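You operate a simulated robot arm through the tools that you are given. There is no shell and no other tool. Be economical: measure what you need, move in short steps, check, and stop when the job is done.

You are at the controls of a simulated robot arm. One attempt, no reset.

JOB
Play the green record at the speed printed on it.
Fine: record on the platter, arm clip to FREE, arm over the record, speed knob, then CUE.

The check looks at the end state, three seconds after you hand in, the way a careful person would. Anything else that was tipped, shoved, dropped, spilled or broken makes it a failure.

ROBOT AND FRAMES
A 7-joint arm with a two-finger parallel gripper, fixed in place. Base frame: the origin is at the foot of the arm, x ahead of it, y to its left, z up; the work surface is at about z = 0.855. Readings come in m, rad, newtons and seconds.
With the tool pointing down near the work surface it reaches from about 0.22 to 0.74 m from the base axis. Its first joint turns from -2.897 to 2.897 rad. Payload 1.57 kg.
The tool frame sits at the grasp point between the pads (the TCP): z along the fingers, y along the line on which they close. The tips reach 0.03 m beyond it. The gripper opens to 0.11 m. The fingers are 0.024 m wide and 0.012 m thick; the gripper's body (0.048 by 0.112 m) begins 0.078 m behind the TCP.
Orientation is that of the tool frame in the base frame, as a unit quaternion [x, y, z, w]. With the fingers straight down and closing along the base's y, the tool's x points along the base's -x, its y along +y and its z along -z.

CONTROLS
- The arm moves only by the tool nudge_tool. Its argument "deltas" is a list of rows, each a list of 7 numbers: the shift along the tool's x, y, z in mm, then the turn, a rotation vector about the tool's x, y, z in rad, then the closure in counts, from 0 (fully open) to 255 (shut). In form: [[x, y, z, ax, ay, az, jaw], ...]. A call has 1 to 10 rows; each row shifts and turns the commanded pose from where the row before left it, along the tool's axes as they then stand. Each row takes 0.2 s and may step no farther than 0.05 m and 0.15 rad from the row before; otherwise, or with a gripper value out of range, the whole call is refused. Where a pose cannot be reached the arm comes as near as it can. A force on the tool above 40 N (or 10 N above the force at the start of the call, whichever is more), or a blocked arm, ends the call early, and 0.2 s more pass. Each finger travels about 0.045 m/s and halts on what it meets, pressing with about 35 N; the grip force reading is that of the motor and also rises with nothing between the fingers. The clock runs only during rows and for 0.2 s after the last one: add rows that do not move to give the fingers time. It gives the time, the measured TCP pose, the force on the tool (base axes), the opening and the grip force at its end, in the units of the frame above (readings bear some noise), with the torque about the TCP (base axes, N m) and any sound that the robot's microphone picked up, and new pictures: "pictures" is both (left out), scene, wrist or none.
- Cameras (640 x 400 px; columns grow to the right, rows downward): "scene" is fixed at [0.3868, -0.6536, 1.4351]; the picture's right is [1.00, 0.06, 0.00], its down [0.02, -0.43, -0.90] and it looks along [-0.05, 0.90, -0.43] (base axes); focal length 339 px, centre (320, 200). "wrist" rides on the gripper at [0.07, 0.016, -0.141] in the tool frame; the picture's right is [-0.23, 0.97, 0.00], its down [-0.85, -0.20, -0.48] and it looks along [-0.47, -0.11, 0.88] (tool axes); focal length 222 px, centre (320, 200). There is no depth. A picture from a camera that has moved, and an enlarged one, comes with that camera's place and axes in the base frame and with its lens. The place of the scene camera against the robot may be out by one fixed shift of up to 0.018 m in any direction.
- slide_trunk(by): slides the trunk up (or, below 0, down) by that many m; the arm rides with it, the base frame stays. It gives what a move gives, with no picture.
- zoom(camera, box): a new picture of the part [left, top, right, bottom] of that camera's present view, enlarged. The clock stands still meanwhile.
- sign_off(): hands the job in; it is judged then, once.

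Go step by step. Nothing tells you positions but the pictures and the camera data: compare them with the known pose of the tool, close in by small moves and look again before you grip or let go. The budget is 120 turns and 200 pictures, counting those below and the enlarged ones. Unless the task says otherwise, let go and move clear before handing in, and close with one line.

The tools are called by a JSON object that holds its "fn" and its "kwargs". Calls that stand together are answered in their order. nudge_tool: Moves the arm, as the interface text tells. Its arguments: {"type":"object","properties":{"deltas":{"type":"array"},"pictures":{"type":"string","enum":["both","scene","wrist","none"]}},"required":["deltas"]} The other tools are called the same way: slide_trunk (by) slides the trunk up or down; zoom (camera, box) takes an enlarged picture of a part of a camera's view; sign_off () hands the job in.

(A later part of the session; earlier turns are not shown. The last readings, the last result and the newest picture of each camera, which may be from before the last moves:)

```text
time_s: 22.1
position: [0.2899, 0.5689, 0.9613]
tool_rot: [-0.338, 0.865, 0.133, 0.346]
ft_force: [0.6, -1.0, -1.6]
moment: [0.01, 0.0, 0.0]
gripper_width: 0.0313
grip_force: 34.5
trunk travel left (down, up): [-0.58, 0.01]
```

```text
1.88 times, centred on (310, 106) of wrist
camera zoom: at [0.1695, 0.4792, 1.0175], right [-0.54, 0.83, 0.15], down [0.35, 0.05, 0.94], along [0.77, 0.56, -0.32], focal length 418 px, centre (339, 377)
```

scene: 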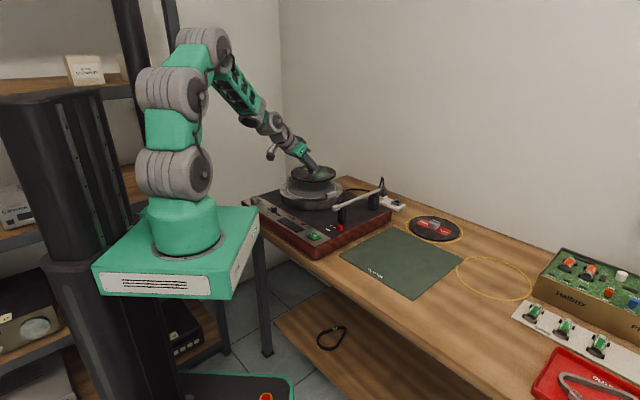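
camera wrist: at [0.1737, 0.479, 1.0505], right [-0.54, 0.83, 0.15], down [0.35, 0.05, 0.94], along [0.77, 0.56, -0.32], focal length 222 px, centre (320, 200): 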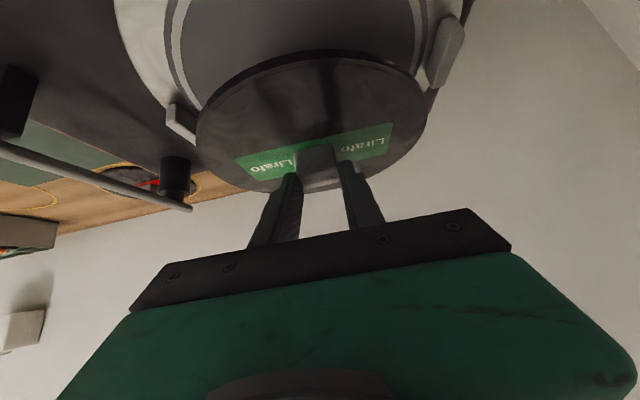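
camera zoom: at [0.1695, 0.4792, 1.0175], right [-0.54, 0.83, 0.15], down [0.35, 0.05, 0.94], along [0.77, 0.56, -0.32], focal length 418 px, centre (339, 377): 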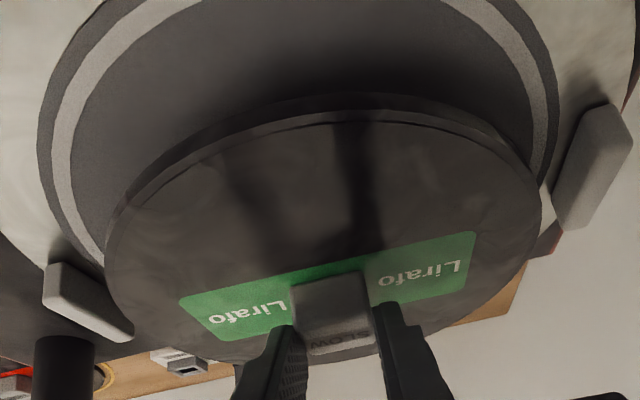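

Both cameras put the platter centre near (0.294, 0.573), with the record about 2–3 mm off. I'll correct and descend close to the mat.

{"fn": "nudge_tool", "kwargs": {"deltas": [[2.6, 0.6, -2.4, 0, 0, 0, 255], [6.9, 0, 7.2, 0, 0, 0, 255], [6.9, 0, 7.2, 0, 0, 0, 255], [0, 0, 0, 0, 0, 0, 255]], "pictures": "none"}}

{"fn": "zoom", "kwargs": {"camera": "scene", "box": [270, 150, 370, 220]}}

{"fn": "zoom", "kwargs": {"camera": "wrist", "box": [140, 0, 480, 212]}}

```text
time_s: 23.1
position: [0.287, 0.5657, 0.9419]
tool_rot: [-0.338, 0.865, 0.133, 0.346]
ft_force: [0.2, -0.1, -1.2]
moment: [0.01, 0.02, -0.01]
gripper_width: 0.0313
grip_force: 34.6
trunk travel left (down, up): [-0.58, 0.01]
```

```text
5.71 times, centred on (320, 185) of scene
camera zoom: at [0.3868, -0.6536, 1.4351], right [1.0, 0.06, 0.0], down [0.02, -0.43, -0.9], along [-0.05, 0.9, -0.43], focal length 1938 px, centre (320, 286)
```

zoom: 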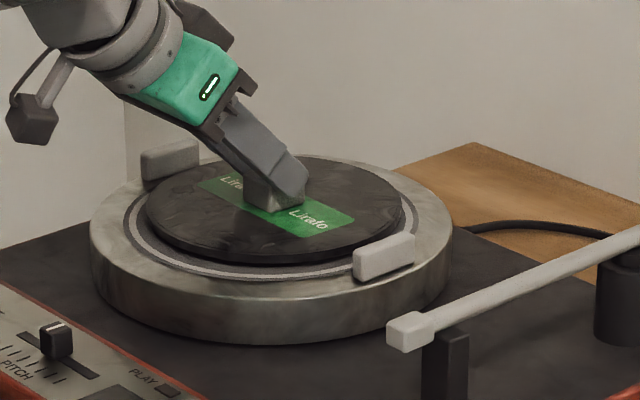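

```text
1.88 times, centred on (310, 106) of wrist
camera zoom: at [0.1671, 0.4768, 0.9977], right [-0.54, 0.83, 0.15], down [0.35, 0.05, 0.94], along [0.77, 0.56, -0.32], focal length 418 px, centre (339, 377)
```

zoom: 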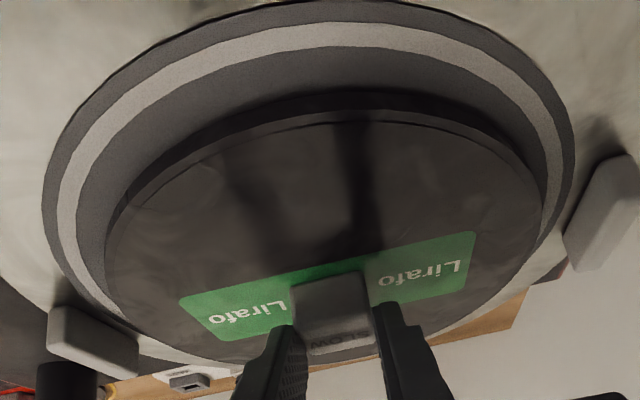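

Centring looks good to a few mm. I'll lower in 2–3 mm steps while watching force.

{"fn": "nudge_tool", "kwargs": {"deltas": [[2.1, 0, 2.2, 0, 0, 0, 255], [2.1, 0, 2.2, 0, 0, 0, 255], [0, 0, 0, 0, 0, 0, 255]], "pictures": "none"}}

{"fn": "nudge_tool", "kwargs": {"deltas": [[1.4, 0, 1.45, 0, 0, 0, 255], [0, 0, 0, 0, 0, 0, 255]], "pictures": "none"}}

{"fn": "zoom", "kwargs": {"camera": "scene", "box": [270, 150, 370, 220]}}

```text
time_s: 23.9
position: [0.2873, 0.5666, 0.9378]
tool_rot: [-0.337, 0.865, 0.134, 0.348]
ft_force: [0.6, 0.7, 4.5]
moment: [-0.04, 0.29, 0.0]
gripper_width: 0.0312
grip_force: 35.2
trunk travel left (down, up): [-0.58, 0.01]
```

```text
time_s: 24.5
position: [0.2868, 0.566, 0.9375]
tool_rot: [-0.336, 0.865, 0.134, 0.348]
ft_force: [-0.3, -0.8, 17.5]
moment: [-0.5, 0.41, -0.02]
gripper_width: 0.0313
grip_force: 35.3
trunk travel left (down, up): [-0.58, 0.01]
```

```text
5.71 times, centred on (320, 185) of scene
camera zoom: at [0.3868, -0.6536, 1.4351], right [1.0, 0.06, 0.0], down [0.02, -0.43, -0.9], along [-0.05, 0.9, -0.43], focal length 1938 px, centre (320, 286)
```

zoom: 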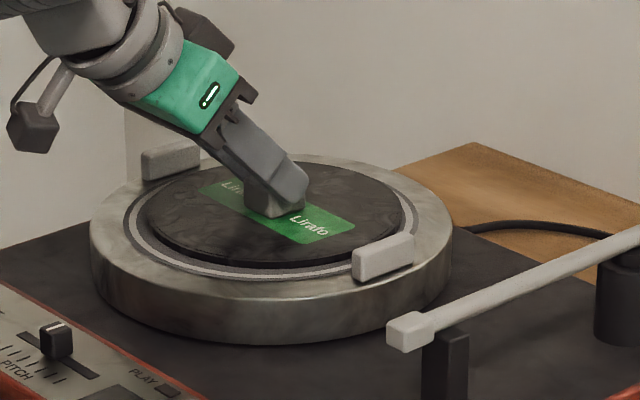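

{"fn": "zoom", "kwargs": {"camera": "scene", "box": [282, 175, 346, 215]}}

{"fn": "zoom", "kwargs": {"camera": "wrist", "box": [140, 0, 480, 212]}}

```text
10.00 times, centred on (314, 195) of scene
camera zoom: at [0.3868, -0.6536, 1.4351], right [1.0, 0.06, 0.0], down [0.02, -0.43, -0.9], along [-0.05, 0.9, -0.43], focal length 3391 px, centre (380, 250)
```

zoom: 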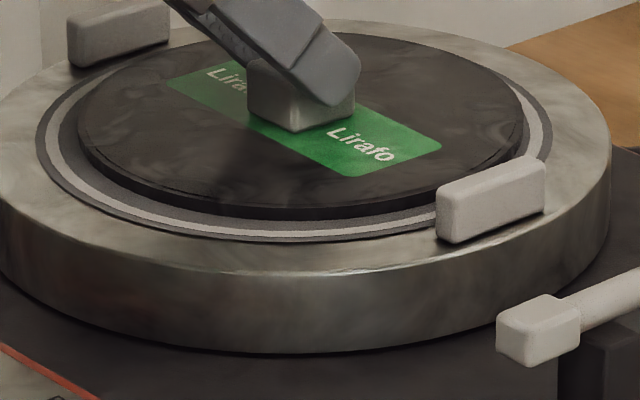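

```text
1.88 times, centred on (310, 106) of wrist
camera zoom: at [0.1673, 0.4771, 0.9921], right [-0.54, 0.83, 0.16], down [0.34, 0.05, 0.94], along [0.77, 0.56, -0.31], focal length 418 px, centre (339, 377)
```

zoom: 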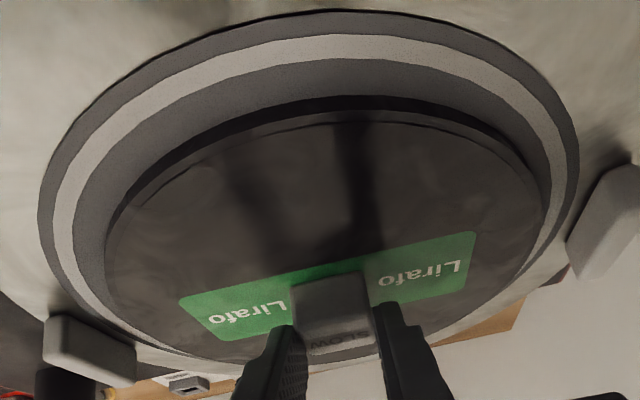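

Contact is made, but the ring gap shows the record about 6 mm too far back. I'll lift a few mm, shift and lower again.

{"fn": "nudge_tool", "kwargs": {"deltas": [[-4.5, 0, -4.8, 0, 0, 0, 255], [4.3, -2.7, -4.1, 0, 0, 0, 255], [0, 0, 0, 0, 0, 0, 255], [2, 0, 2.1, 0, 0, 0, 255], [0, 0, 0, 0, 0, 0, 255]], "pictures": "none"}}

{"fn": "zoom", "kwargs": {"camera": "scene", "box": [282, 175, 346, 215]}}

{"fn": "zoom", "kwargs": {"camera": "wrist", "box": [140, 0, 480, 212]}}

```text
time_s: 25.7
position: [0.2851, 0.5598, 0.9377]
tool_rot: [-0.337, 0.865, 0.132, 0.346]
ft_force: [0.1, 0.1, -1.7]
moment: [-0.02, 0.0, 0.04]
gripper_width: 0.0313
grip_force: 35.0
trunk travel left (down, up): [-0.58, 0.01]
```

```text
10.00 times, centred on (314, 195) of scene
camera zoom: at [0.3868, -0.6536, 1.4351], right [1.0, 0.06, 0.0], down [0.02, -0.43, -0.9], along [-0.05, 0.9, -0.43], focal length 3391 px, centre (380, 250)
```

zoom: 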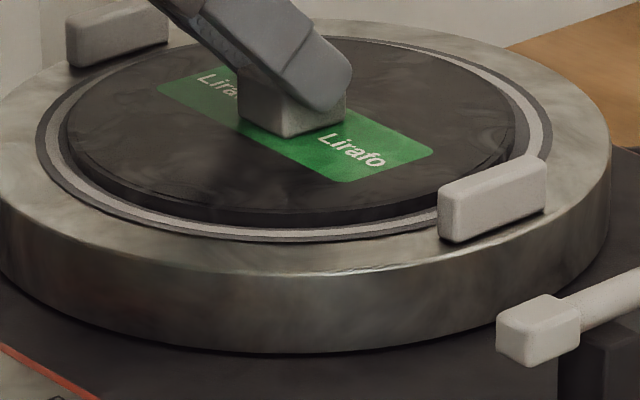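

```text
1.88 times, centred on (310, 106) of wrist
camera zoom: at [0.1645, 0.4709, 0.9934], right [-0.54, 0.83, 0.15], down [0.35, 0.05, 0.94], along [0.77, 0.56, -0.32], focal length 418 px, centre (339, 377)
```

zoom: 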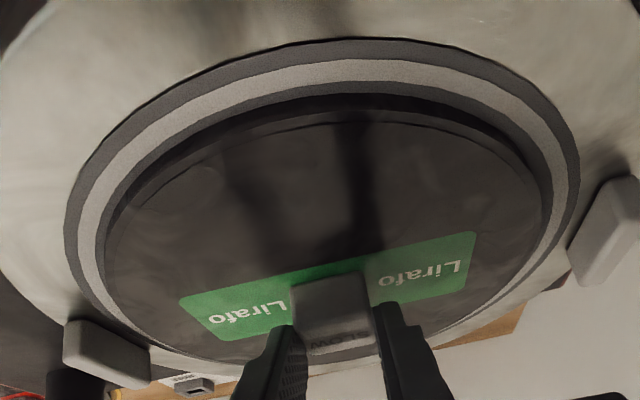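

Now nicely centred. I'll lower until contact.

{"fn": "nudge_tool", "kwargs": {"deltas": [[1, 0, 1, 0, 0, 0, 255], [0, 0, 0, 0, 0, 0, 255]], "pictures": "none"}}

{"fn": "nudge_tool", "kwargs": {"deltas": [[1, 0, 1, 0, 0, 0, 255], [0, 0, 0, 0, 0, 0, 255]], "pictures": "none"}}

```text
time_s: 26.3
position: [0.2849, 0.5597, 0.9379]
tool_rot: [-0.338, 0.865, 0.134, 0.346]
ft_force: [-0.1, 0.0, 2.0]
moment: [0.3, -0.14, 0.01]
gripper_width: 0.0311
grip_force: 35.1
trunk travel left (down, up): [-0.58, 0.01]
```

```text
time_s: 26.9
position: [0.2845, 0.5601, 0.9361]
tool_rot: [-0.337, 0.865, 0.134, 0.347]
ft_force: [-1.1, -1.8, 11.6]
moment: [-0.13, 0.11, -0.01]
gripper_width: 0.0313
grip_force: 34.4
trunk travel left (down, up): [-0.58, 0.01]
```

Seated. Releasing and backing off along the tool axis.

{"fn": "nudge_tool", "kwargs": {"deltas": [[0, 0, 0, 0, 0, 0, 150], [0, 0, 0, 0, 0, 0, 120], [0, 0, 0, 0, 0, 0, 100], [0, 0, 0, 0, 0, 0, 100], [0, 0, -10, 0, 0, 0, 100], [0, 0, -40, 0, 0, 0, 100], [0, 0, -40, 0, 0, 0, 100], [0, 0, -40, 0, 0, 0, 100], [0, 0, 0, 0, 0, 0, 100]], "pictures": "both"}}

{"fn": "zoom", "kwargs": {"camera": "scene", "box": [282, 175, 346, 215]}}

{"fn": "zoom", "kwargs": {"camera": "wrist", "box": [140, 0, 480, 212]}}

```text
time_s: 28.9
position: [0.2183, 0.5011, 1.0291]
tool_rot: [-0.338, 0.865, 0.132, 0.345]
ft_force: [-0.1, -0.6, -0.1]
moment: [-0.02, 0.02, 0.01]
gripper_width: 0.0669
grip_force: 0.1
trunk travel left (down, up): [-0.58, 0.01]
camera wrist: at [0.0986, 0.411, 1.0856], right [-0.54, 0.83, 0.15], down [0.35, 0.05, 0.94], along [0.77, 0.56, -0.31], focal length 222 px, centre (320, 200)
```

scene: 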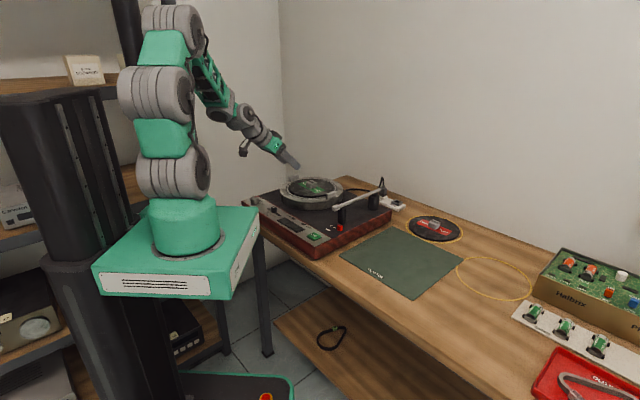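
wrist: 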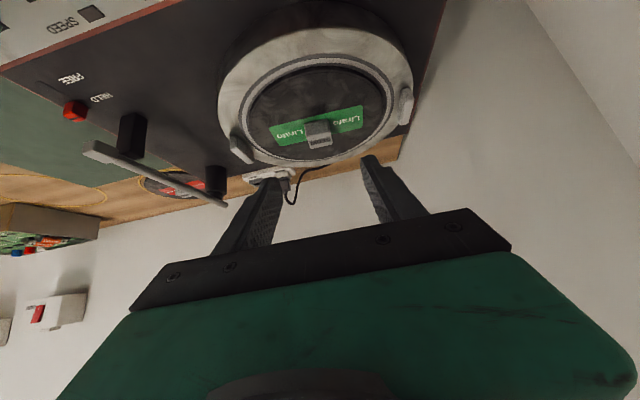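

```text
10.00 times, centred on (314, 195) of scene
camera zoom: at [0.3868, -0.6536, 1.4351], right [1.0, 0.06, 0.0], down [0.02, -0.43, -0.9], along [-0.05, 0.9, -0.43], focal length 3391 px, centre (380, 250)
```

zoom: 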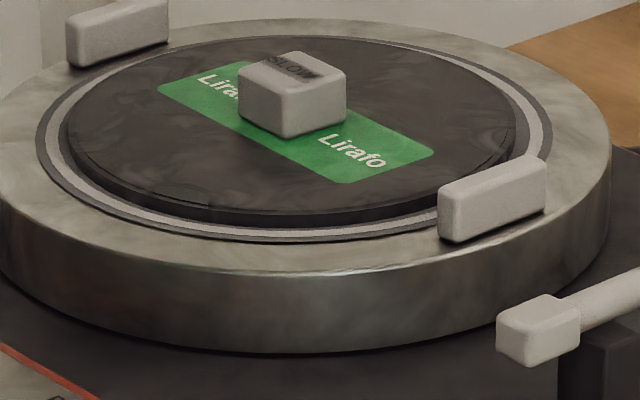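

```text
1.88 times, centred on (310, 106) of wrist
camera zoom: at [0.0986, 0.411, 1.0856], right [-0.54, 0.83, 0.15], down [0.35, 0.05, 0.94], along [0.77, 0.56, -0.31], focal length 418 px, centre (339, 377)
```

zoom: 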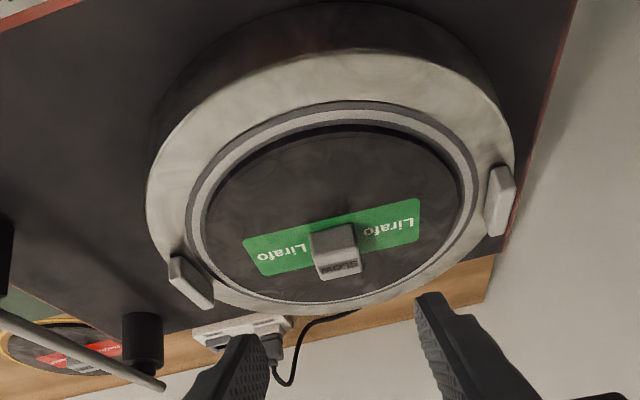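

The record is flat and centred. Next I'll untilt the tool and move above the red clip and CUE corner for a closer look.

{"fn": "nudge_tool", "kwargs": {"deltas": [[0, 0, -10, 0, 0.127, 0, 100], [0, 0, 0, 0, 0.127, 0, 100], [0, 0, 0, 0, 0.127, 0, 100], [0, 0, 0, 0, 0.127, 0, 100], [0, 0, 0, 0, 0.127, 0, 100], [0, 0, 0, 0, 0.125, 0, 100], [0, 0, 0, 0, 0, 0, 100]], "pictures": "none"}}

{"fn": "nudge_tool", "kwargs": {"deltas": [[14.7, -43.1, -5, 0, 0, 0, 100], [14.7, -43.1, -5, 0, 0, 0, 100], [14.7, -43.1, -5, 0, 0, 0, 100], [14.7, -43.1, -5, 0, 0, 0, 100], [14.7, -43.1, -5, 0, 0, 0, 100], [14.7, -43.1, -5, 0, 0, 0, 100], [0, 0, 0, 0, 0, 0, 100]], "pictures": "wrist"}}

```text
time_s: 30.5
position: [0.2124, 0.4948, 1.0367]
tool_rot: [-0.363, 0.932, -0.002, 0.0]
ft_force: [0.6, 0.4, -0.3]
moment: [-0.05, -0.02, 0.01]
gripper_width: 0.067
grip_force: 0.1
trunk travel left (down, up): [-0.58, 0.01]
```

```text
time_s: 32.1
position: [0.3242, 0.2453, 1.0675]
tool_rot: [-0.363, 0.932, -0.002, 0.0]
ft_force: [-0.2, 0.4, 0.2]
moment: [0.04, -0.01, -0.02]
gripper_width: 0.0669
grip_force: 0.0
trunk travel left (down, up): [-0.58, 0.01]
camera wrist: at [0.261, 0.2093, 1.2107], right [-0.49, 0.87, 0.0], down [0.76, 0.43, 0.48], along [0.42, 0.23, -0.88], focal length 222 px, centre (320, 200)
```

wrist: 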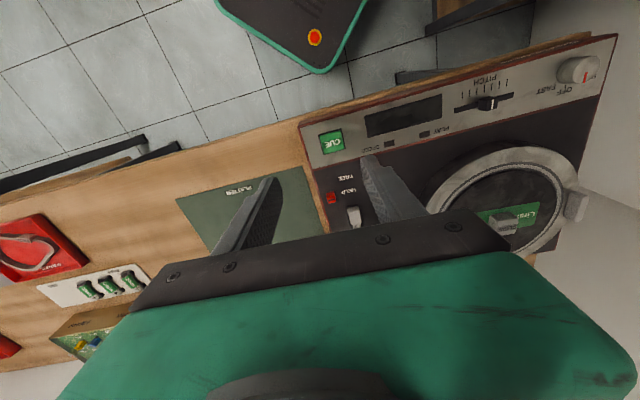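

{"fn": "zoom", "kwargs": {"camera": "wrist", "box": [300, 110, 420, 230]}}

{"fn": "zoom", "kwargs": {"camera": "wrist", "box": [440, 35, 620, 150]}}

{"fn": "zoom", "kwargs": {"camera": "scene", "box": [300, 190, 400, 252]}}

```text
3.33 times, centred on (360, 170) of wrist
camera zoom: at [0.261, 0.2093, 1.2107], right [-0.49, 0.87, 0.0], down [0.76, 0.43, 0.48], along [0.42, 0.23, -0.88], focal length 740 px, centre (187, 300)
```

zoom: 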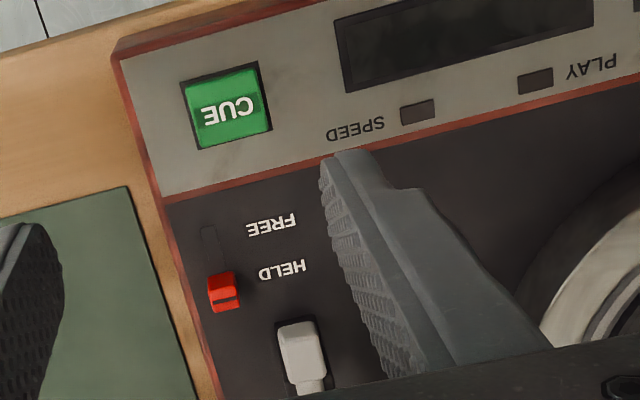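

```text
3.48 times, centred on (530, 92) of wrist
camera zoom: at [0.261, 0.2093, 1.2107], right [-0.49, 0.87, 0.0], down [0.76, 0.43, 0.48], along [0.42, 0.23, -0.88], focal length 773 px, centre (-410, 574)
```

zoom: 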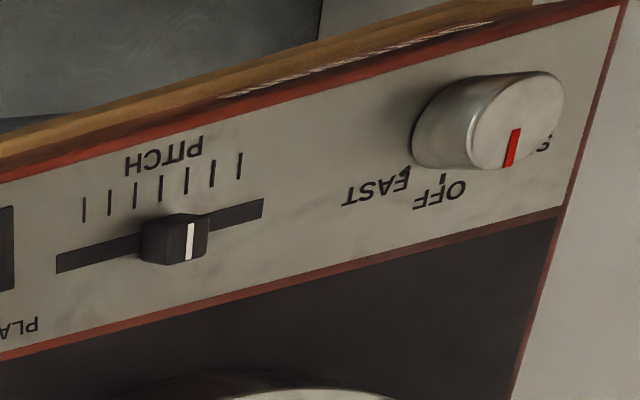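

```text
6.40 times, centred on (350, 221) of scene
camera zoom: at [0.3868, -0.6536, 1.4351], right [1.0, 0.06, 0.0], down [0.02, -0.43, -0.9], along [-0.05, 0.9, -0.43], focal length 2170 px, centre (128, 66)
```

zoom: 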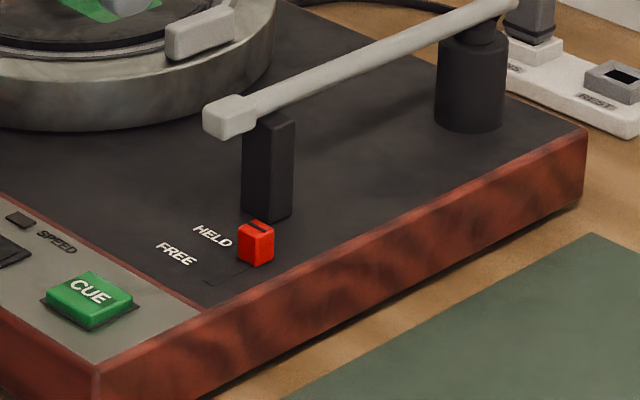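

Everything on the panel is readable: the clip slides toward the front panel to FREE, and the knob sits at OFF between FAST and SLOW. I'll close the fingers and place them above and behind the clip, clear of the arm rest.

{"fn": "nudge_tool", "kwargs": {"deltas": [[-35.5, -2, 10, 0, 0, 0, 160], [-35.5, -2, 10, 0, 0, 0, 255], [-35.5, -2, 10, 0, 0, 0, 255], [-35.5, -2, 10, 0, 0, 0, 255], [0, 0, 20, 0, 0, 0, 255], [0, 0, 0, 0, 0, 0, 255], [0, 0, 0, 0, 0, 0, 255]], "pictures": "both"}}

{"fn": "zoom", "kwargs": {"camera": "scene", "box": [300, 160, 420, 250]}}

{"fn": "zoom", "kwargs": {"camera": "wrist", "box": [220, 60, 440, 200]}}

```text
time_s: 33.7
position: [0.4336, 0.3346, 1.0084]
tool_rot: [-0.363, 0.932, -0.002, 0.0]
ft_force: [0.2, 0.9, -1.0]
moment: [0.03, 0.0, -0.02]
gripper_width: 0.0
grip_force: 21.7
trunk travel left (down, up): [-0.58, 0.01]
camera wrist: at [0.3707, 0.2989, 1.1508], right [-0.49, 0.87, 0.0], down [0.76, 0.43, 0.48], along [0.42, 0.23, -0.88], focal length 222 px, centre (320, 200)
```

scene: 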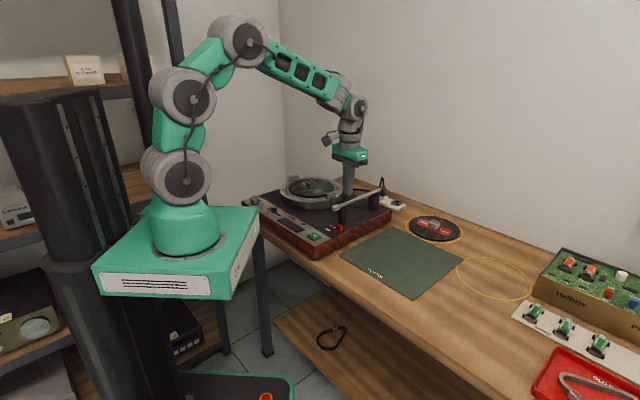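
wrist: 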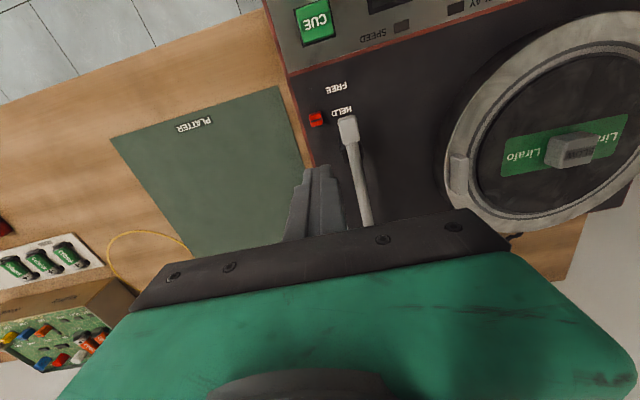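

```text
4.44 times, centred on (360, 205) of scene
camera zoom: at [0.3868, -0.6536, 1.4351], right [1.0, 0.06, 0.0], down [0.02, -0.43, -0.9], along [-0.05, 0.9, -0.43], focal length 1507 px, centre (142, 178)
```

zoom: 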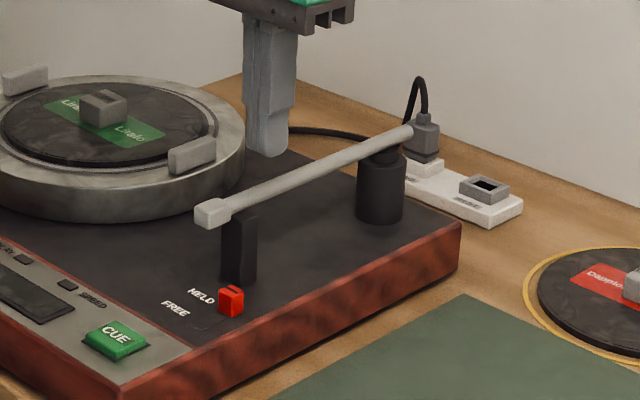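

```text
2.86 times, centred on (330, 130) of wrist
camera zoom: at [0.3707, 0.2989, 1.1508], right [-0.49, 0.87, 0.0], down [0.76, 0.43, 0.48], along [0.42, 0.23, -0.88], focal length 635 px, centre (291, 400)
```

zoom: 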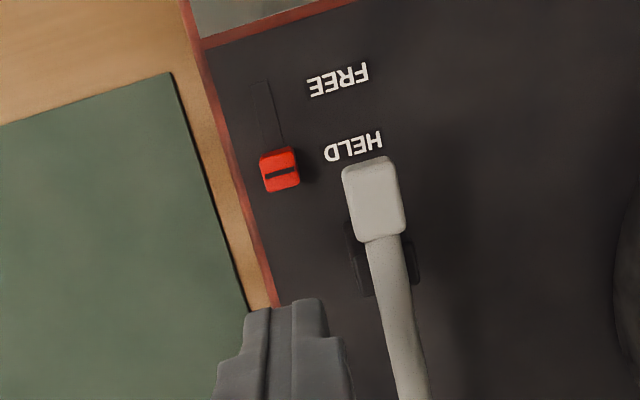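

The geometry agrees: clip at (0.411, 0.317), fingers 6 mm behind it and 14 mm left of the tonearm. Descending.

{"fn": "nudge_tool", "kwargs": {"deltas": [[-2, -1, 35, 0, 0, 0, 255], [0, 0, 35, 0, 0, 0, 255], [0, 0, 25, 0, 0, 0, 255], [0, 0, 0, 0, 0, 0, 255]], "pictures": "none"}}

{"fn": "zoom", "kwargs": {"camera": "scene", "box": [300, 180, 400, 250]}}

{"fn": "zoom", "kwargs": {"camera": "wrist", "box": [220, 60, 440, 200]}}

```text
time_s: 34.7
position: [0.4361, 0.3341, 0.913]
tool_rot: [-0.364, 0.931, -0.001, 0.001]
ft_force: [0.0, 0.6, -0.7]
moment: [0.0, -0.06, -0.02]
gripper_width: 0.0
grip_force: 21.3
trunk travel left (down, up): [-0.58, 0.01]
```

```text
5.71 times, centred on (350, 215) of scene
camera zoom: at [0.3868, -0.6536, 1.4351], right [1.0, 0.06, 0.0], down [0.02, -0.43, -0.9], along [-0.05, 0.9, -0.43], focal length 1938 px, centre (149, 114)
```

zoom: 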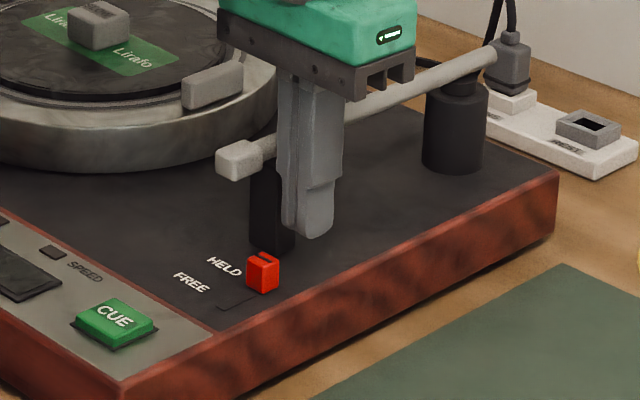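

```text
2.86 times, centred on (330, 130) of wrist
camera zoom: at [0.3732, 0.2995, 1.0556], right [-0.49, 0.87, 0.0], down [0.76, 0.43, 0.48], along [0.42, 0.23, -0.88], focal length 635 px, centre (291, 400)
```

zoom: 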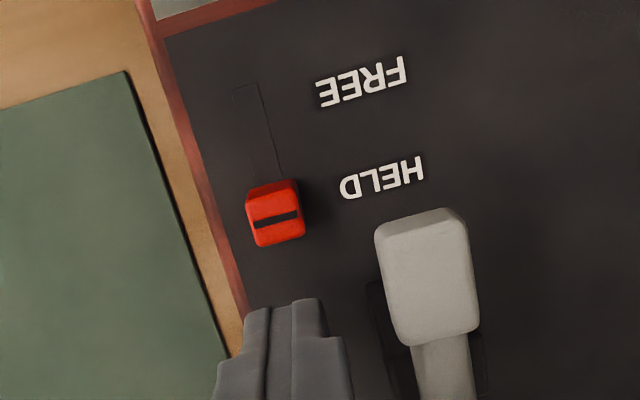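

{"fn": "nudge_tool", "kwargs": {"deltas": [[0, 0, 10, 0, 0, 0, 255], [0, 0, 8, 0, 0, 0, 255], [0, 0, 0, 0, 0, 0, 255]], "pictures": "none"}}

{"fn": "zoom", "kwargs": {"camera": "scene", "box": [320, 195, 380, 240]}}

{"fn": "zoom", "kwargs": {"camera": "wrist", "box": [220, 60, 440, 200]}}

```text
time_s: 35.5
position: [0.4365, 0.3354, 0.8961]
tool_rot: [-0.363, 0.932, -0.001, 0.001]
ft_force: [-0.1, -0.3, 0.2]
moment: [0.0, -0.04, -0.04]
gripper_width: 0.0002
grip_force: 20.8
trunk travel left (down, up): [-0.58, 0.01]
```

```text
8.89 times, centred on (350, 218) of scene
camera zoom: at [0.3868, -0.6536, 1.4351], right [1.0, 0.06, 0.0], down [0.02, -0.43, -0.9], along [-0.05, 0.9, -0.43], focal length 3014 px, centre (53, 44)
```

zoom: 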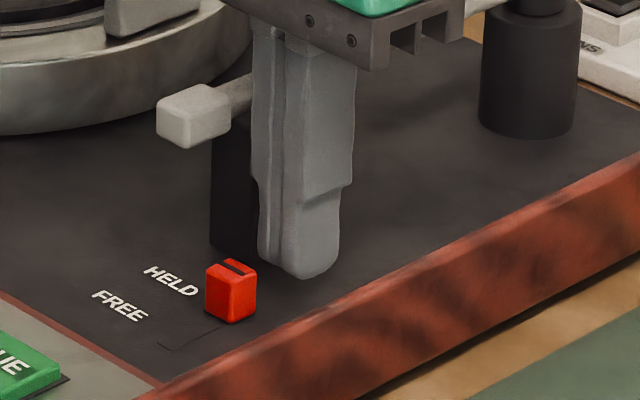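

```text
2.86 times, centred on (330, 130) of wrist
camera zoom: at [0.3731, 0.2995, 1.038], right [-0.49, 0.87, 0.0], down [0.76, 0.43, 0.48], along [0.42, 0.23, -0.88], focal length 635 px, centre (291, 400)
```

zoom: 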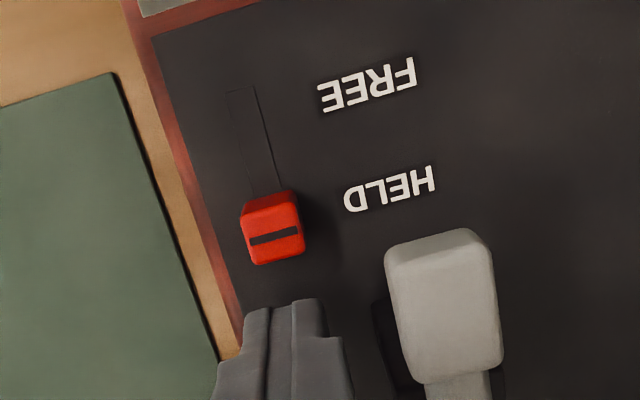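

Tips are behind the clip. Pushing along the slot toward FREE in small steps.

{"fn": "nudge_tool", "kwargs": {"deltas": [[6, 0, 0, 0, 0, 0, 255], [6, 0, 0, 0, 0, 0, 255], [6, 0, 0, 0, 0, 0, 255], [5, 0, 0, 0, 0, 0, 255], [0, 0, 0, 0, 0, 0, 255]], "pictures": "none"}}

{"fn": "zoom", "kwargs": {"camera": "wrist", "box": [220, 60, 440, 200]}}

```text
time_s: 36.7
position: [0.418, 0.3197, 0.8948]
tool_rot: [-0.363, 0.932, -0.001, 0.001]
ft_force: [0.7, -0.6, -0.6]
moment: [0.02, -0.02, 0.01]
gripper_width: 0.0001
grip_force: 21.0
trunk travel left (down, up): [-0.58, 0.01]
```

```text
2.86 times, centred on (330, 130) of wrist
camera zoom: at [0.356, 0.2833, 1.0377], right [-0.49, 0.87, 0.0], down [0.76, 0.43, 0.48], along [0.42, 0.23, -0.88], focal length 635 px, centre (291, 400)
```

zoom: 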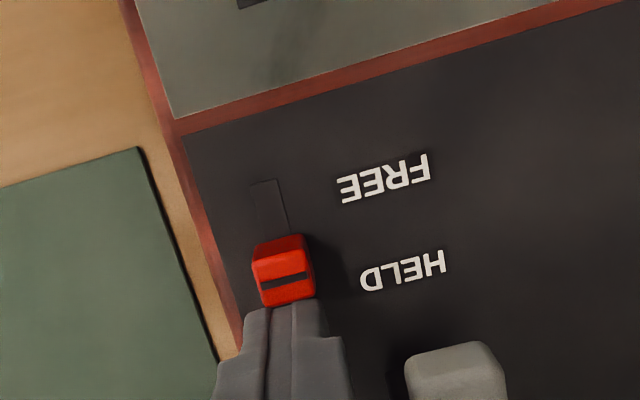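

{"fn": "nudge_tool", "kwargs": {"deltas": [[5, 0, 0, 0, 0, 0, 255], [5, 0, 0, 0, 0, 0, 255], [3, 0, 0, 0, 0, 0, 255], [0, 0, 0, 0, 0, 0, 255]], "pictures": "none"}}

{"fn": "zoom", "kwargs": {"camera": "wrist", "box": [220, 60, 440, 200]}}

{"fn": "zoom", "kwargs": {"camera": "scene", "box": [320, 195, 380, 240]}}

```text
time_s: 37.7
position: [0.409, 0.3107, 0.8952]
tool_rot: [-0.363, 0.932, -0.002, 0.0]
ft_force: [0.0, 1.2, 0.1]
moment: [-0.01, -0.02, 0.02]
gripper_width: 0.0
grip_force: 21.3
trunk travel left (down, up): [-0.58, 0.01]
```

```text
2.86 times, centred on (330, 130) of wrist
camera zoom: at [0.3467, 0.2748, 1.0377], right [-0.49, 0.87, 0.0], down [0.76, 0.43, 0.48], along [0.42, 0.23, -0.88], focal length 635 px, centre (291, 400)
```

zoom: 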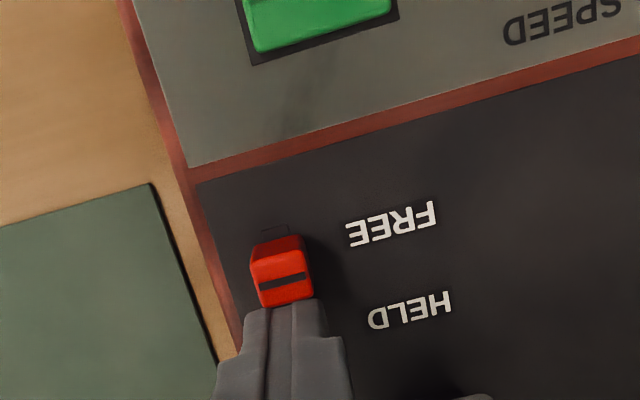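

```text
8.89 times, centred on (350, 218) of scene
camera zoom: at [0.3868, -0.6536, 1.4351], right [1.0, 0.06, 0.0], down [0.02, -0.43, -0.9], along [-0.05, 0.9, -0.43], focal length 3014 px, centre (53, 44)
```

zoom: 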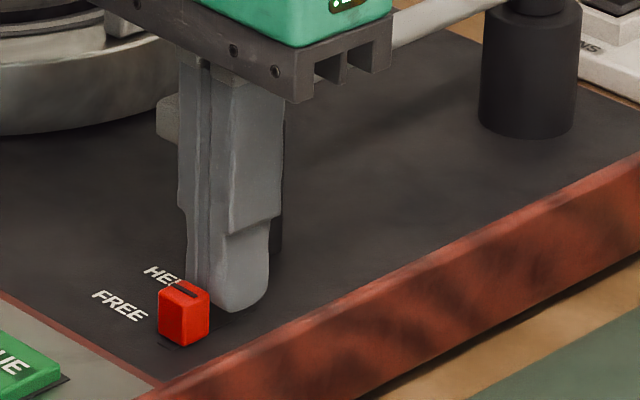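

A few mm of slot remain, so I'll push to the end stop.

{"fn": "nudge_tool", "kwargs": {"deltas": [[2, 0, 0, 0, 0, 0, 255], [2, 0, 0, 0, 0, 0, 255], [2, 0, 0, 0, 0, 0, 255], [0, 0, 0, 0, 0, 0, 255]], "pictures": "none"}}

{"fn": "zoom", "kwargs": {"camera": "wrist", "box": [220, 60, 440, 200]}}

```text
time_s: 38.7
position: [0.4066, 0.3092, 0.896]
tool_rot: [-0.363, 0.932, -0.001, 0.002]
ft_force: [15.6, 14.9, -5.0]
moment: [0.3, -0.35, 0.07]
gripper_width: 0.0001
grip_force: 20.5
trunk travel left (down, up): [-0.58, 0.01]
```

```text
2.86 times, centred on (330, 130) of wrist
camera zoom: at [0.3447, 0.2728, 1.0378], right [-0.49, 0.87, 0.0], down [0.76, 0.43, 0.48], along [0.42, 0.23, -0.88], focal length 635 px, centre (291, 400)
```

zoom: 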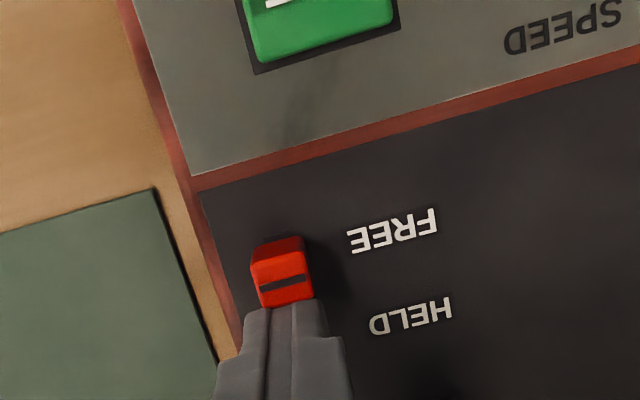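

The clip is at its end stop at FREE. I'll back off, rise, and look at the tonearm.

{"fn": "nudge_tool", "kwargs": {"deltas": [[-9, 0, 0, 0, 0, 0, 255], [0, 0, -40, 0, 0, 0, 255], [0, 0, -40, 0, 0, 0, 255], [40, 0, -20, 0, 0, 0, 255], [40, 0, 0, 0, 0, 0, 255], [0, 0, 0, 0, 0, 0, 255]], "pictures": "wrist"}}

{"fn": "zoom", "kwargs": {"camera": "scene", "box": [290, 170, 400, 245]}}

{"fn": "zoom", "kwargs": {"camera": "wrist", "box": [300, 60, 560, 225]}}

```text
time_s: 40.1
position: [0.3519, 0.2592, 0.9949]
tool_rot: [-0.363, 0.932, -0.002, 0.0]
ft_force: [0.6, 0.1, -0.1]
moment: [-0.01, 0.0, 0.0]
gripper_width: 0.0
grip_force: 22.0
trunk travel left (down, up): [-0.58, 0.01]
camera wrist: at [0.2899, 0.2228, 1.1375], right [-0.49, 0.87, 0.0], down [0.76, 0.43, 0.48], along [0.42, 0.23, -0.88], focal length 222 px, centre (320, 200)
```

wrist: 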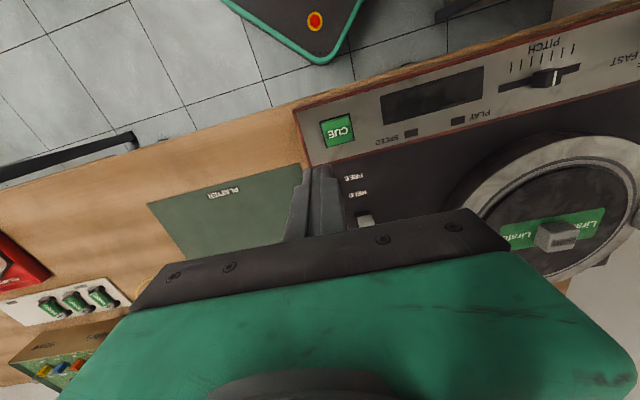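

```text
5.33 times, centred on (345, 208) of scene
camera zoom: at [0.3868, -0.6536, 1.4351], right [1.0, 0.06, 0.0], down [0.02, -0.43, -0.9], along [-0.05, 0.9, -0.43], focal length 1809 px, centre (187, 160)
```

zoom: 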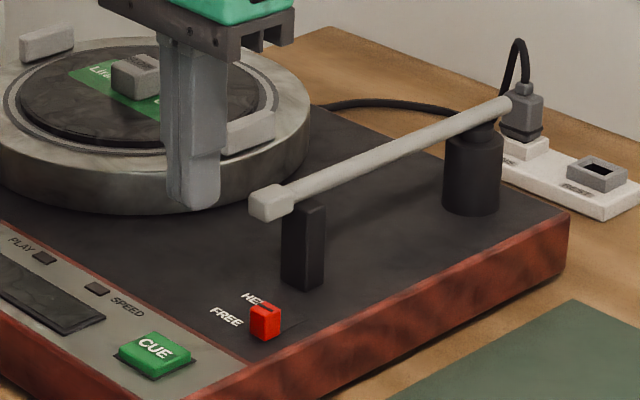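

```text
2.42 times, centred on (430, 142) of wrist
camera zoom: at [0.2899, 0.2228, 1.1375], right [-0.49, 0.87, 0.0], down [0.76, 0.43, 0.48], along [0.42, 0.23, -0.88], focal length 538 px, centre (53, 339)
```

zoom: 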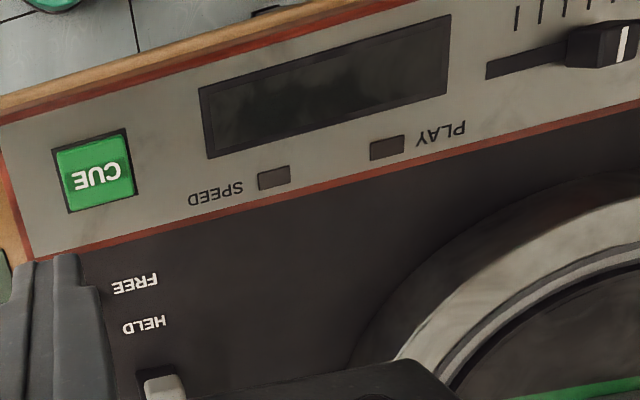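

{"fn": "nudge_tool", "kwargs": {"deltas": [[20, 0, -30, 0, -0.13, 0, 255], [20, 0, -20, 0, -0.13, 0, 255], [20, 0, 0, 0, -0.13, 0, 255], [0, 20, 0, 0, -0.1, 0, 255], [0, 0, 0, 0, 0, 0, 255]], "pictures": "wrist"}}

{"fn": "zoom", "kwargs": {"camera": "wrist", "box": [260, 40, 520, 205]}}

```text
time_s: 41.3
position: [0.2937, 0.2326, 1.0373]
tool_rot: [-0.353, 0.904, 0.086, 0.227]
ft_force: [0.1, -0.2, 0.3]
moment: [0.0, 0.0, 0.0]
gripper_width: 0.0
grip_force: 20.8
trunk travel left (down, up): [-0.58, 0.01]
camera wrist: at [0.1881, 0.1567, 1.1301], right [-0.51, 0.85, 0.1], down [0.52, 0.21, 0.83], along [0.68, 0.48, -0.55], focal length 222 px, centre (320, 200)
```

wrist: 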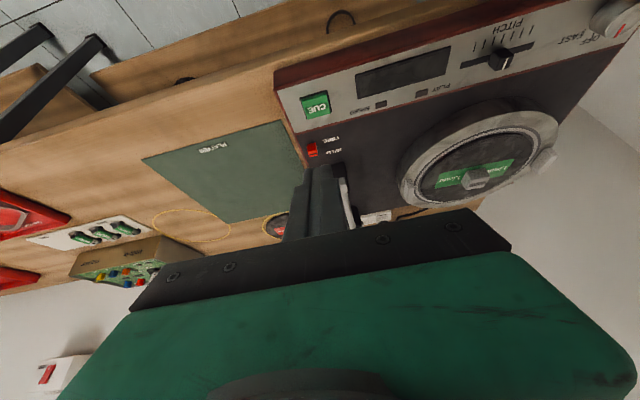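

```text
2.42 times, centred on (390, 122) of wrist
camera zoom: at [0.1881, 0.1567, 1.1301], right [-0.51, 0.85, 0.1], down [0.52, 0.21, 0.83], along [0.68, 0.48, -0.55], focal length 538 px, centre (150, 388)
```

zoom: 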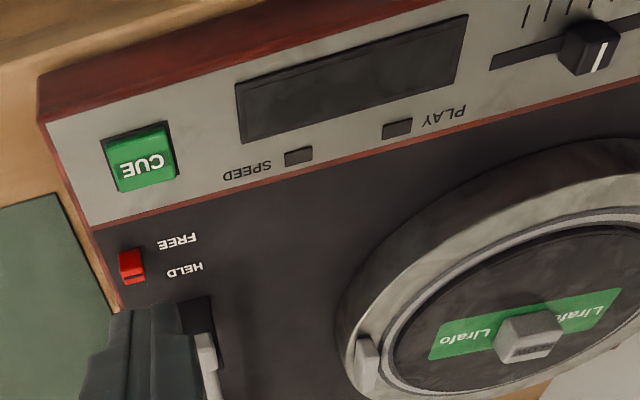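

{"fn": "nudge_tool", "kwargs": {"deltas": [[0, -45, 0, 0, 0, 0, 255], [0, -45, 0, 0, 0, 0, 255], [0, 0, 0, 0, 0, 0, 255]], "pictures": "wrist"}}

{"fn": "zoom", "kwargs": {"camera": "wrist", "box": [340, 60, 560, 210]}}

```text
time_s: 42.1
position: [0.3542, 0.1655, 1.0374]
tool_rot: [-0.353, 0.904, 0.087, 0.226]
ft_force: [0.8, 0.7, 0.1]
moment: [0.02, -0.01, 0.0]
gripper_width: 0.0001
grip_force: 21.3
trunk travel left (down, up): [-0.58, 0.01]
camera wrist: at [0.2489, 0.0892, 1.1304], right [-0.51, 0.85, 0.1], down [0.52, 0.21, 0.83], along [0.68, 0.48, -0.56], focal length 222 px, centre (320, 200)
```

wrist: 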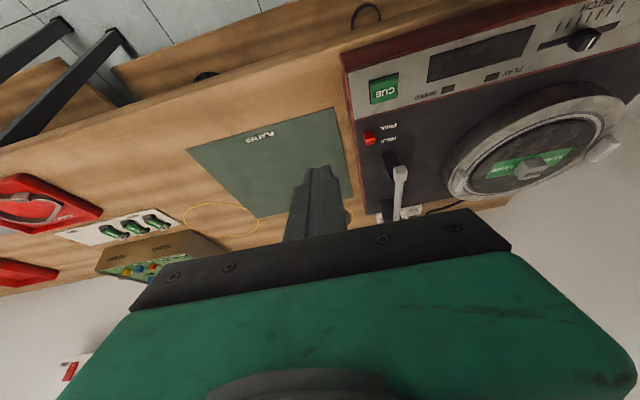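

```text
2.67 times, centred on (450, 135) of wrist
camera zoom: at [0.2489, 0.0892, 1.1304], right [-0.51, 0.85, 0.1], down [0.52, 0.21, 0.83], along [0.68, 0.48, -0.56], focal length 592 px, centre (-27, 373)
```

zoom: 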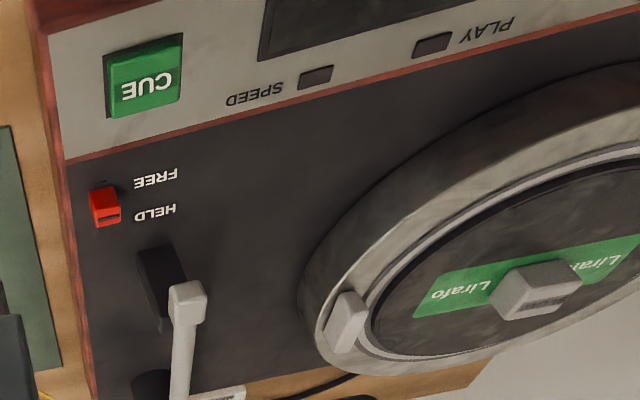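

Clip is at FREE. The tonearm head is at about (0.396, 0.347), top z ≈ 0.918, and pivots about (0.54, 0.52). I'll straighten the tool, align it with the arm and set closed fingers just outside the head, high first.

{"fn": "nudge_tool", "kwargs": {"deltas": [[0, 0, 0, 0, 0.123, 0, 255], [0, 0, 0, 0, 0.123, 0, 255], [0, 0, 0, 0, 0.123, 0, 255], [0, 0, 0, 0, 0.121, 0, 255], [0, 0, 0, 0, 0, -0.135, 255], [-41.5, 13.7, 10, 0, 0, 0, 255], [-41.5, 13.7, 10, 0, 0, 0, 255], [-41.5, 13.7, 10, 0, 0, 0, 255], [-41.5, 13.7, 10, 0, 0, 0, 255], [0, 0, 0, 0, 0, 0, 255]], "pictures": "both"}}

{"fn": "zoom", "kwargs": {"camera": "scene", "box": [290, 170, 400, 245]}}

{"fn": "zoom", "kwargs": {"camera": "wrist", "box": [240, 70, 460, 215]}}

```text
time_s: 44.3
position: [0.4184, 0.3282, 0.9972]
tool_rot: [-0.425, 0.905, -0.001, 0.001]
ft_force: [0.5, -0.2, -0.6]
moment: [0.02, 0.02, 0.01]
gripper_width: 0.0001
grip_force: 21.2
trunk travel left (down, up): [-0.58, 0.01]
camera wrist: at [0.3605, 0.2843, 1.1395], right [-0.6, 0.8, 0.0], down [0.7, 0.53, 0.48], along [0.38, 0.29, -0.88], focal length 222 px, centre (320, 200)
```

scene: 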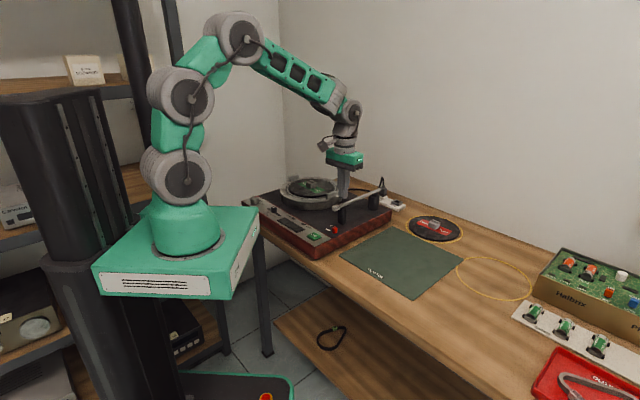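
wrist: 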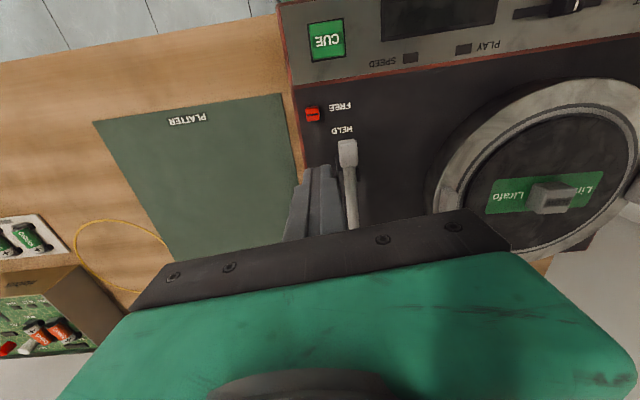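

```text
5.33 times, centred on (345, 208) of scene
camera zoom: at [0.3868, -0.6536, 1.4351], right [1.0, 0.06, 0.0], down [0.02, -0.43, -0.9], along [-0.05, 0.9, -0.43], focal length 1809 px, centre (187, 160)
```

zoom: 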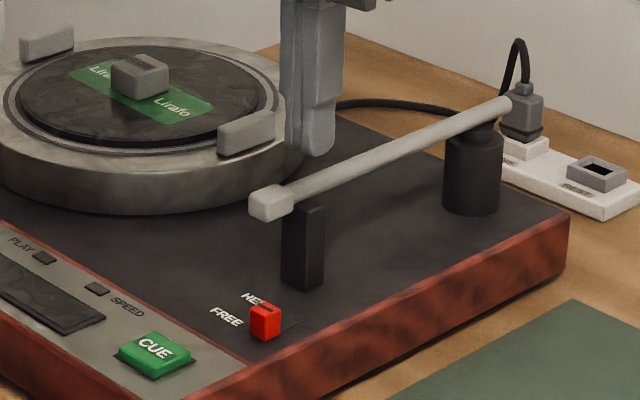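

```text
2.76 times, centred on (350, 142) of wrist
camera zoom: at [0.3605, 0.2843, 1.1395], right [-0.6, 0.8, 0.0], down [0.7, 0.53, 0.48], along [0.38, 0.29, -0.88], focal length 613 px, centre (237, 359)
```

zoom: 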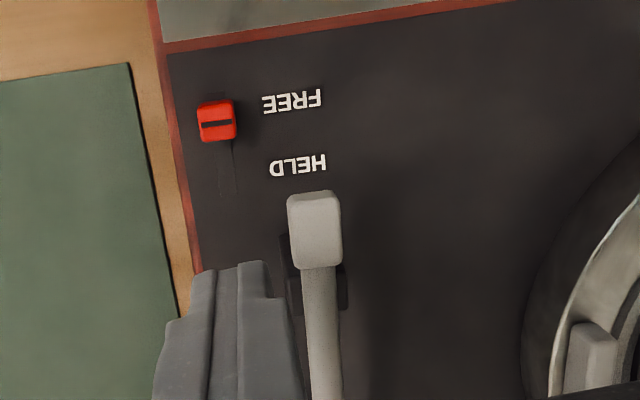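

{"fn": "nudge_tool", "kwargs": {"deltas": [[0, 0, 30, 0, 0, 0, 255], [0, 0, 29, 0, 0, 0, 255], [0, 0, 0, 0, 0, 0, 255]], "pictures": "none"}}

{"fn": "zoom", "kwargs": {"camera": "scene", "box": [310, 180, 380, 235]}}

{"fn": "zoom", "kwargs": {"camera": "wrist", "box": [240, 70, 460, 215]}}

```text
time_s: 45.1
position: [0.4178, 0.328, 0.9366]
tool_rot: [-0.425, 0.905, -0.002, 0.0]
ft_force: [-0.4, -0.4, -0.3]
moment: [-0.01, 0.01, 0.0]
gripper_width: 0.0
grip_force: 21.3
trunk travel left (down, up): [-0.58, 0.01]
```

```text
7.27 times, centred on (345, 208) of scene
camera zoom: at [0.3868, -0.6536, 1.4351], right [1.0, 0.06, 0.0], down [0.02, -0.43, -0.9], along [-0.05, 0.9, -0.43], focal length 2466 px, centre (138, 146)
```

zoom: 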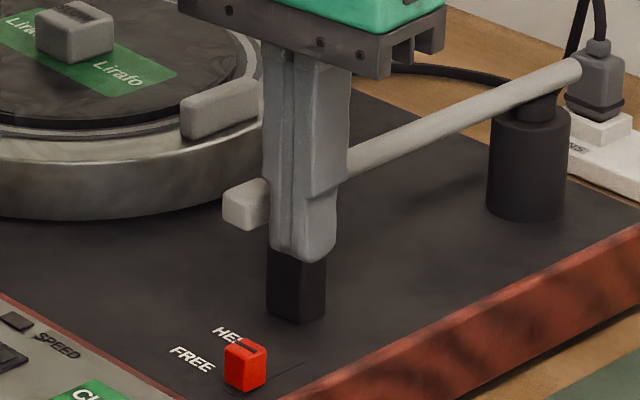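

```text
2.76 times, centred on (350, 142) of wrist
camera zoom: at [0.3609, 0.2843, 1.0796], right [-0.6, 0.8, 0.0], down [0.7, 0.53, 0.48], along [0.38, 0.29, -0.88], focal length 613 px, centre (237, 359)
```

zoom: 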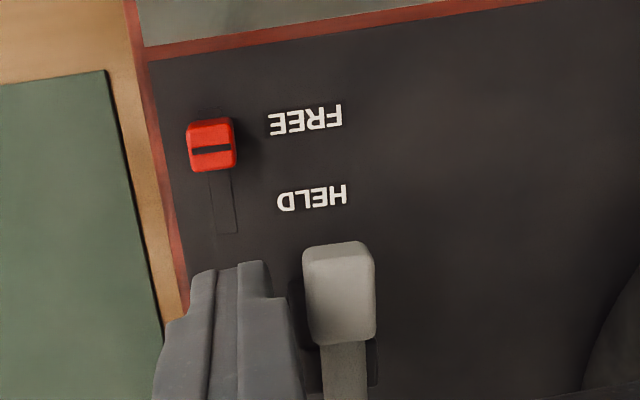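

Fingers are beside the head at the right height. Starting a gentle arc push.

{"fn": "nudge_tool", "kwargs": {"deltas": [[0, 8, 0, 0, 0, 0, 255], [0.3, 8, 0, 0, 0, 0.035, 255], [0.5, 11, 0, 0, 0, 0.05, 255], [0.5, 11, 0, 0, 0, 0.05, 255], [0, 0, 0, 0, 0, 0, 255]], "pictures": "none"}}

{"fn": "zoom", "kwargs": {"camera": "scene", "box": [290, 170, 400, 245]}}

{"fn": "zoom", "kwargs": {"camera": "wrist", "box": [240, 40, 500, 215]}}

```text
time_s: 46.3
position: [0.3883, 0.3534, 0.9379]
tool_rot: [-0.364, 0.931, -0.001, 0.001]
ft_force: [-0.3, 0.5, -0.2]
moment: [-0.01, 0.01, -0.02]
gripper_width: 0.0
grip_force: 21.5
trunk travel left (down, up): [-0.58, 0.01]
```

```text
5.33 times, centred on (345, 208) of scene
camera zoom: at [0.3868, -0.6536, 1.4351], right [1.0, 0.06, 0.0], down [0.02, -0.43, -0.9], along [-0.05, 0.9, -0.43], focal length 1809 px, centre (187, 160)
```

zoom: 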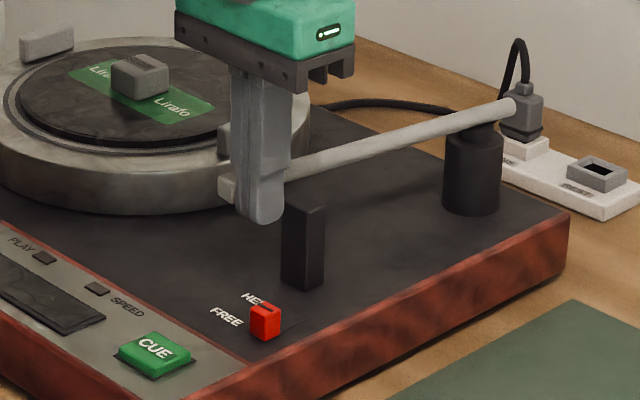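

```text
2.29 times, centred on (370, 128) of wrist
camera zoom: at [0.3261, 0.3167, 1.0804], right [-0.49, 0.87, 0.0], down [0.76, 0.43, 0.48], along [0.42, 0.23, -0.88], focal length 508 px, centre (206, 366)
```

zoom: 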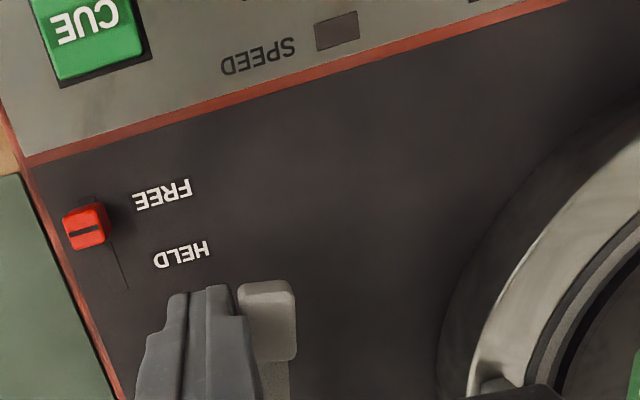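

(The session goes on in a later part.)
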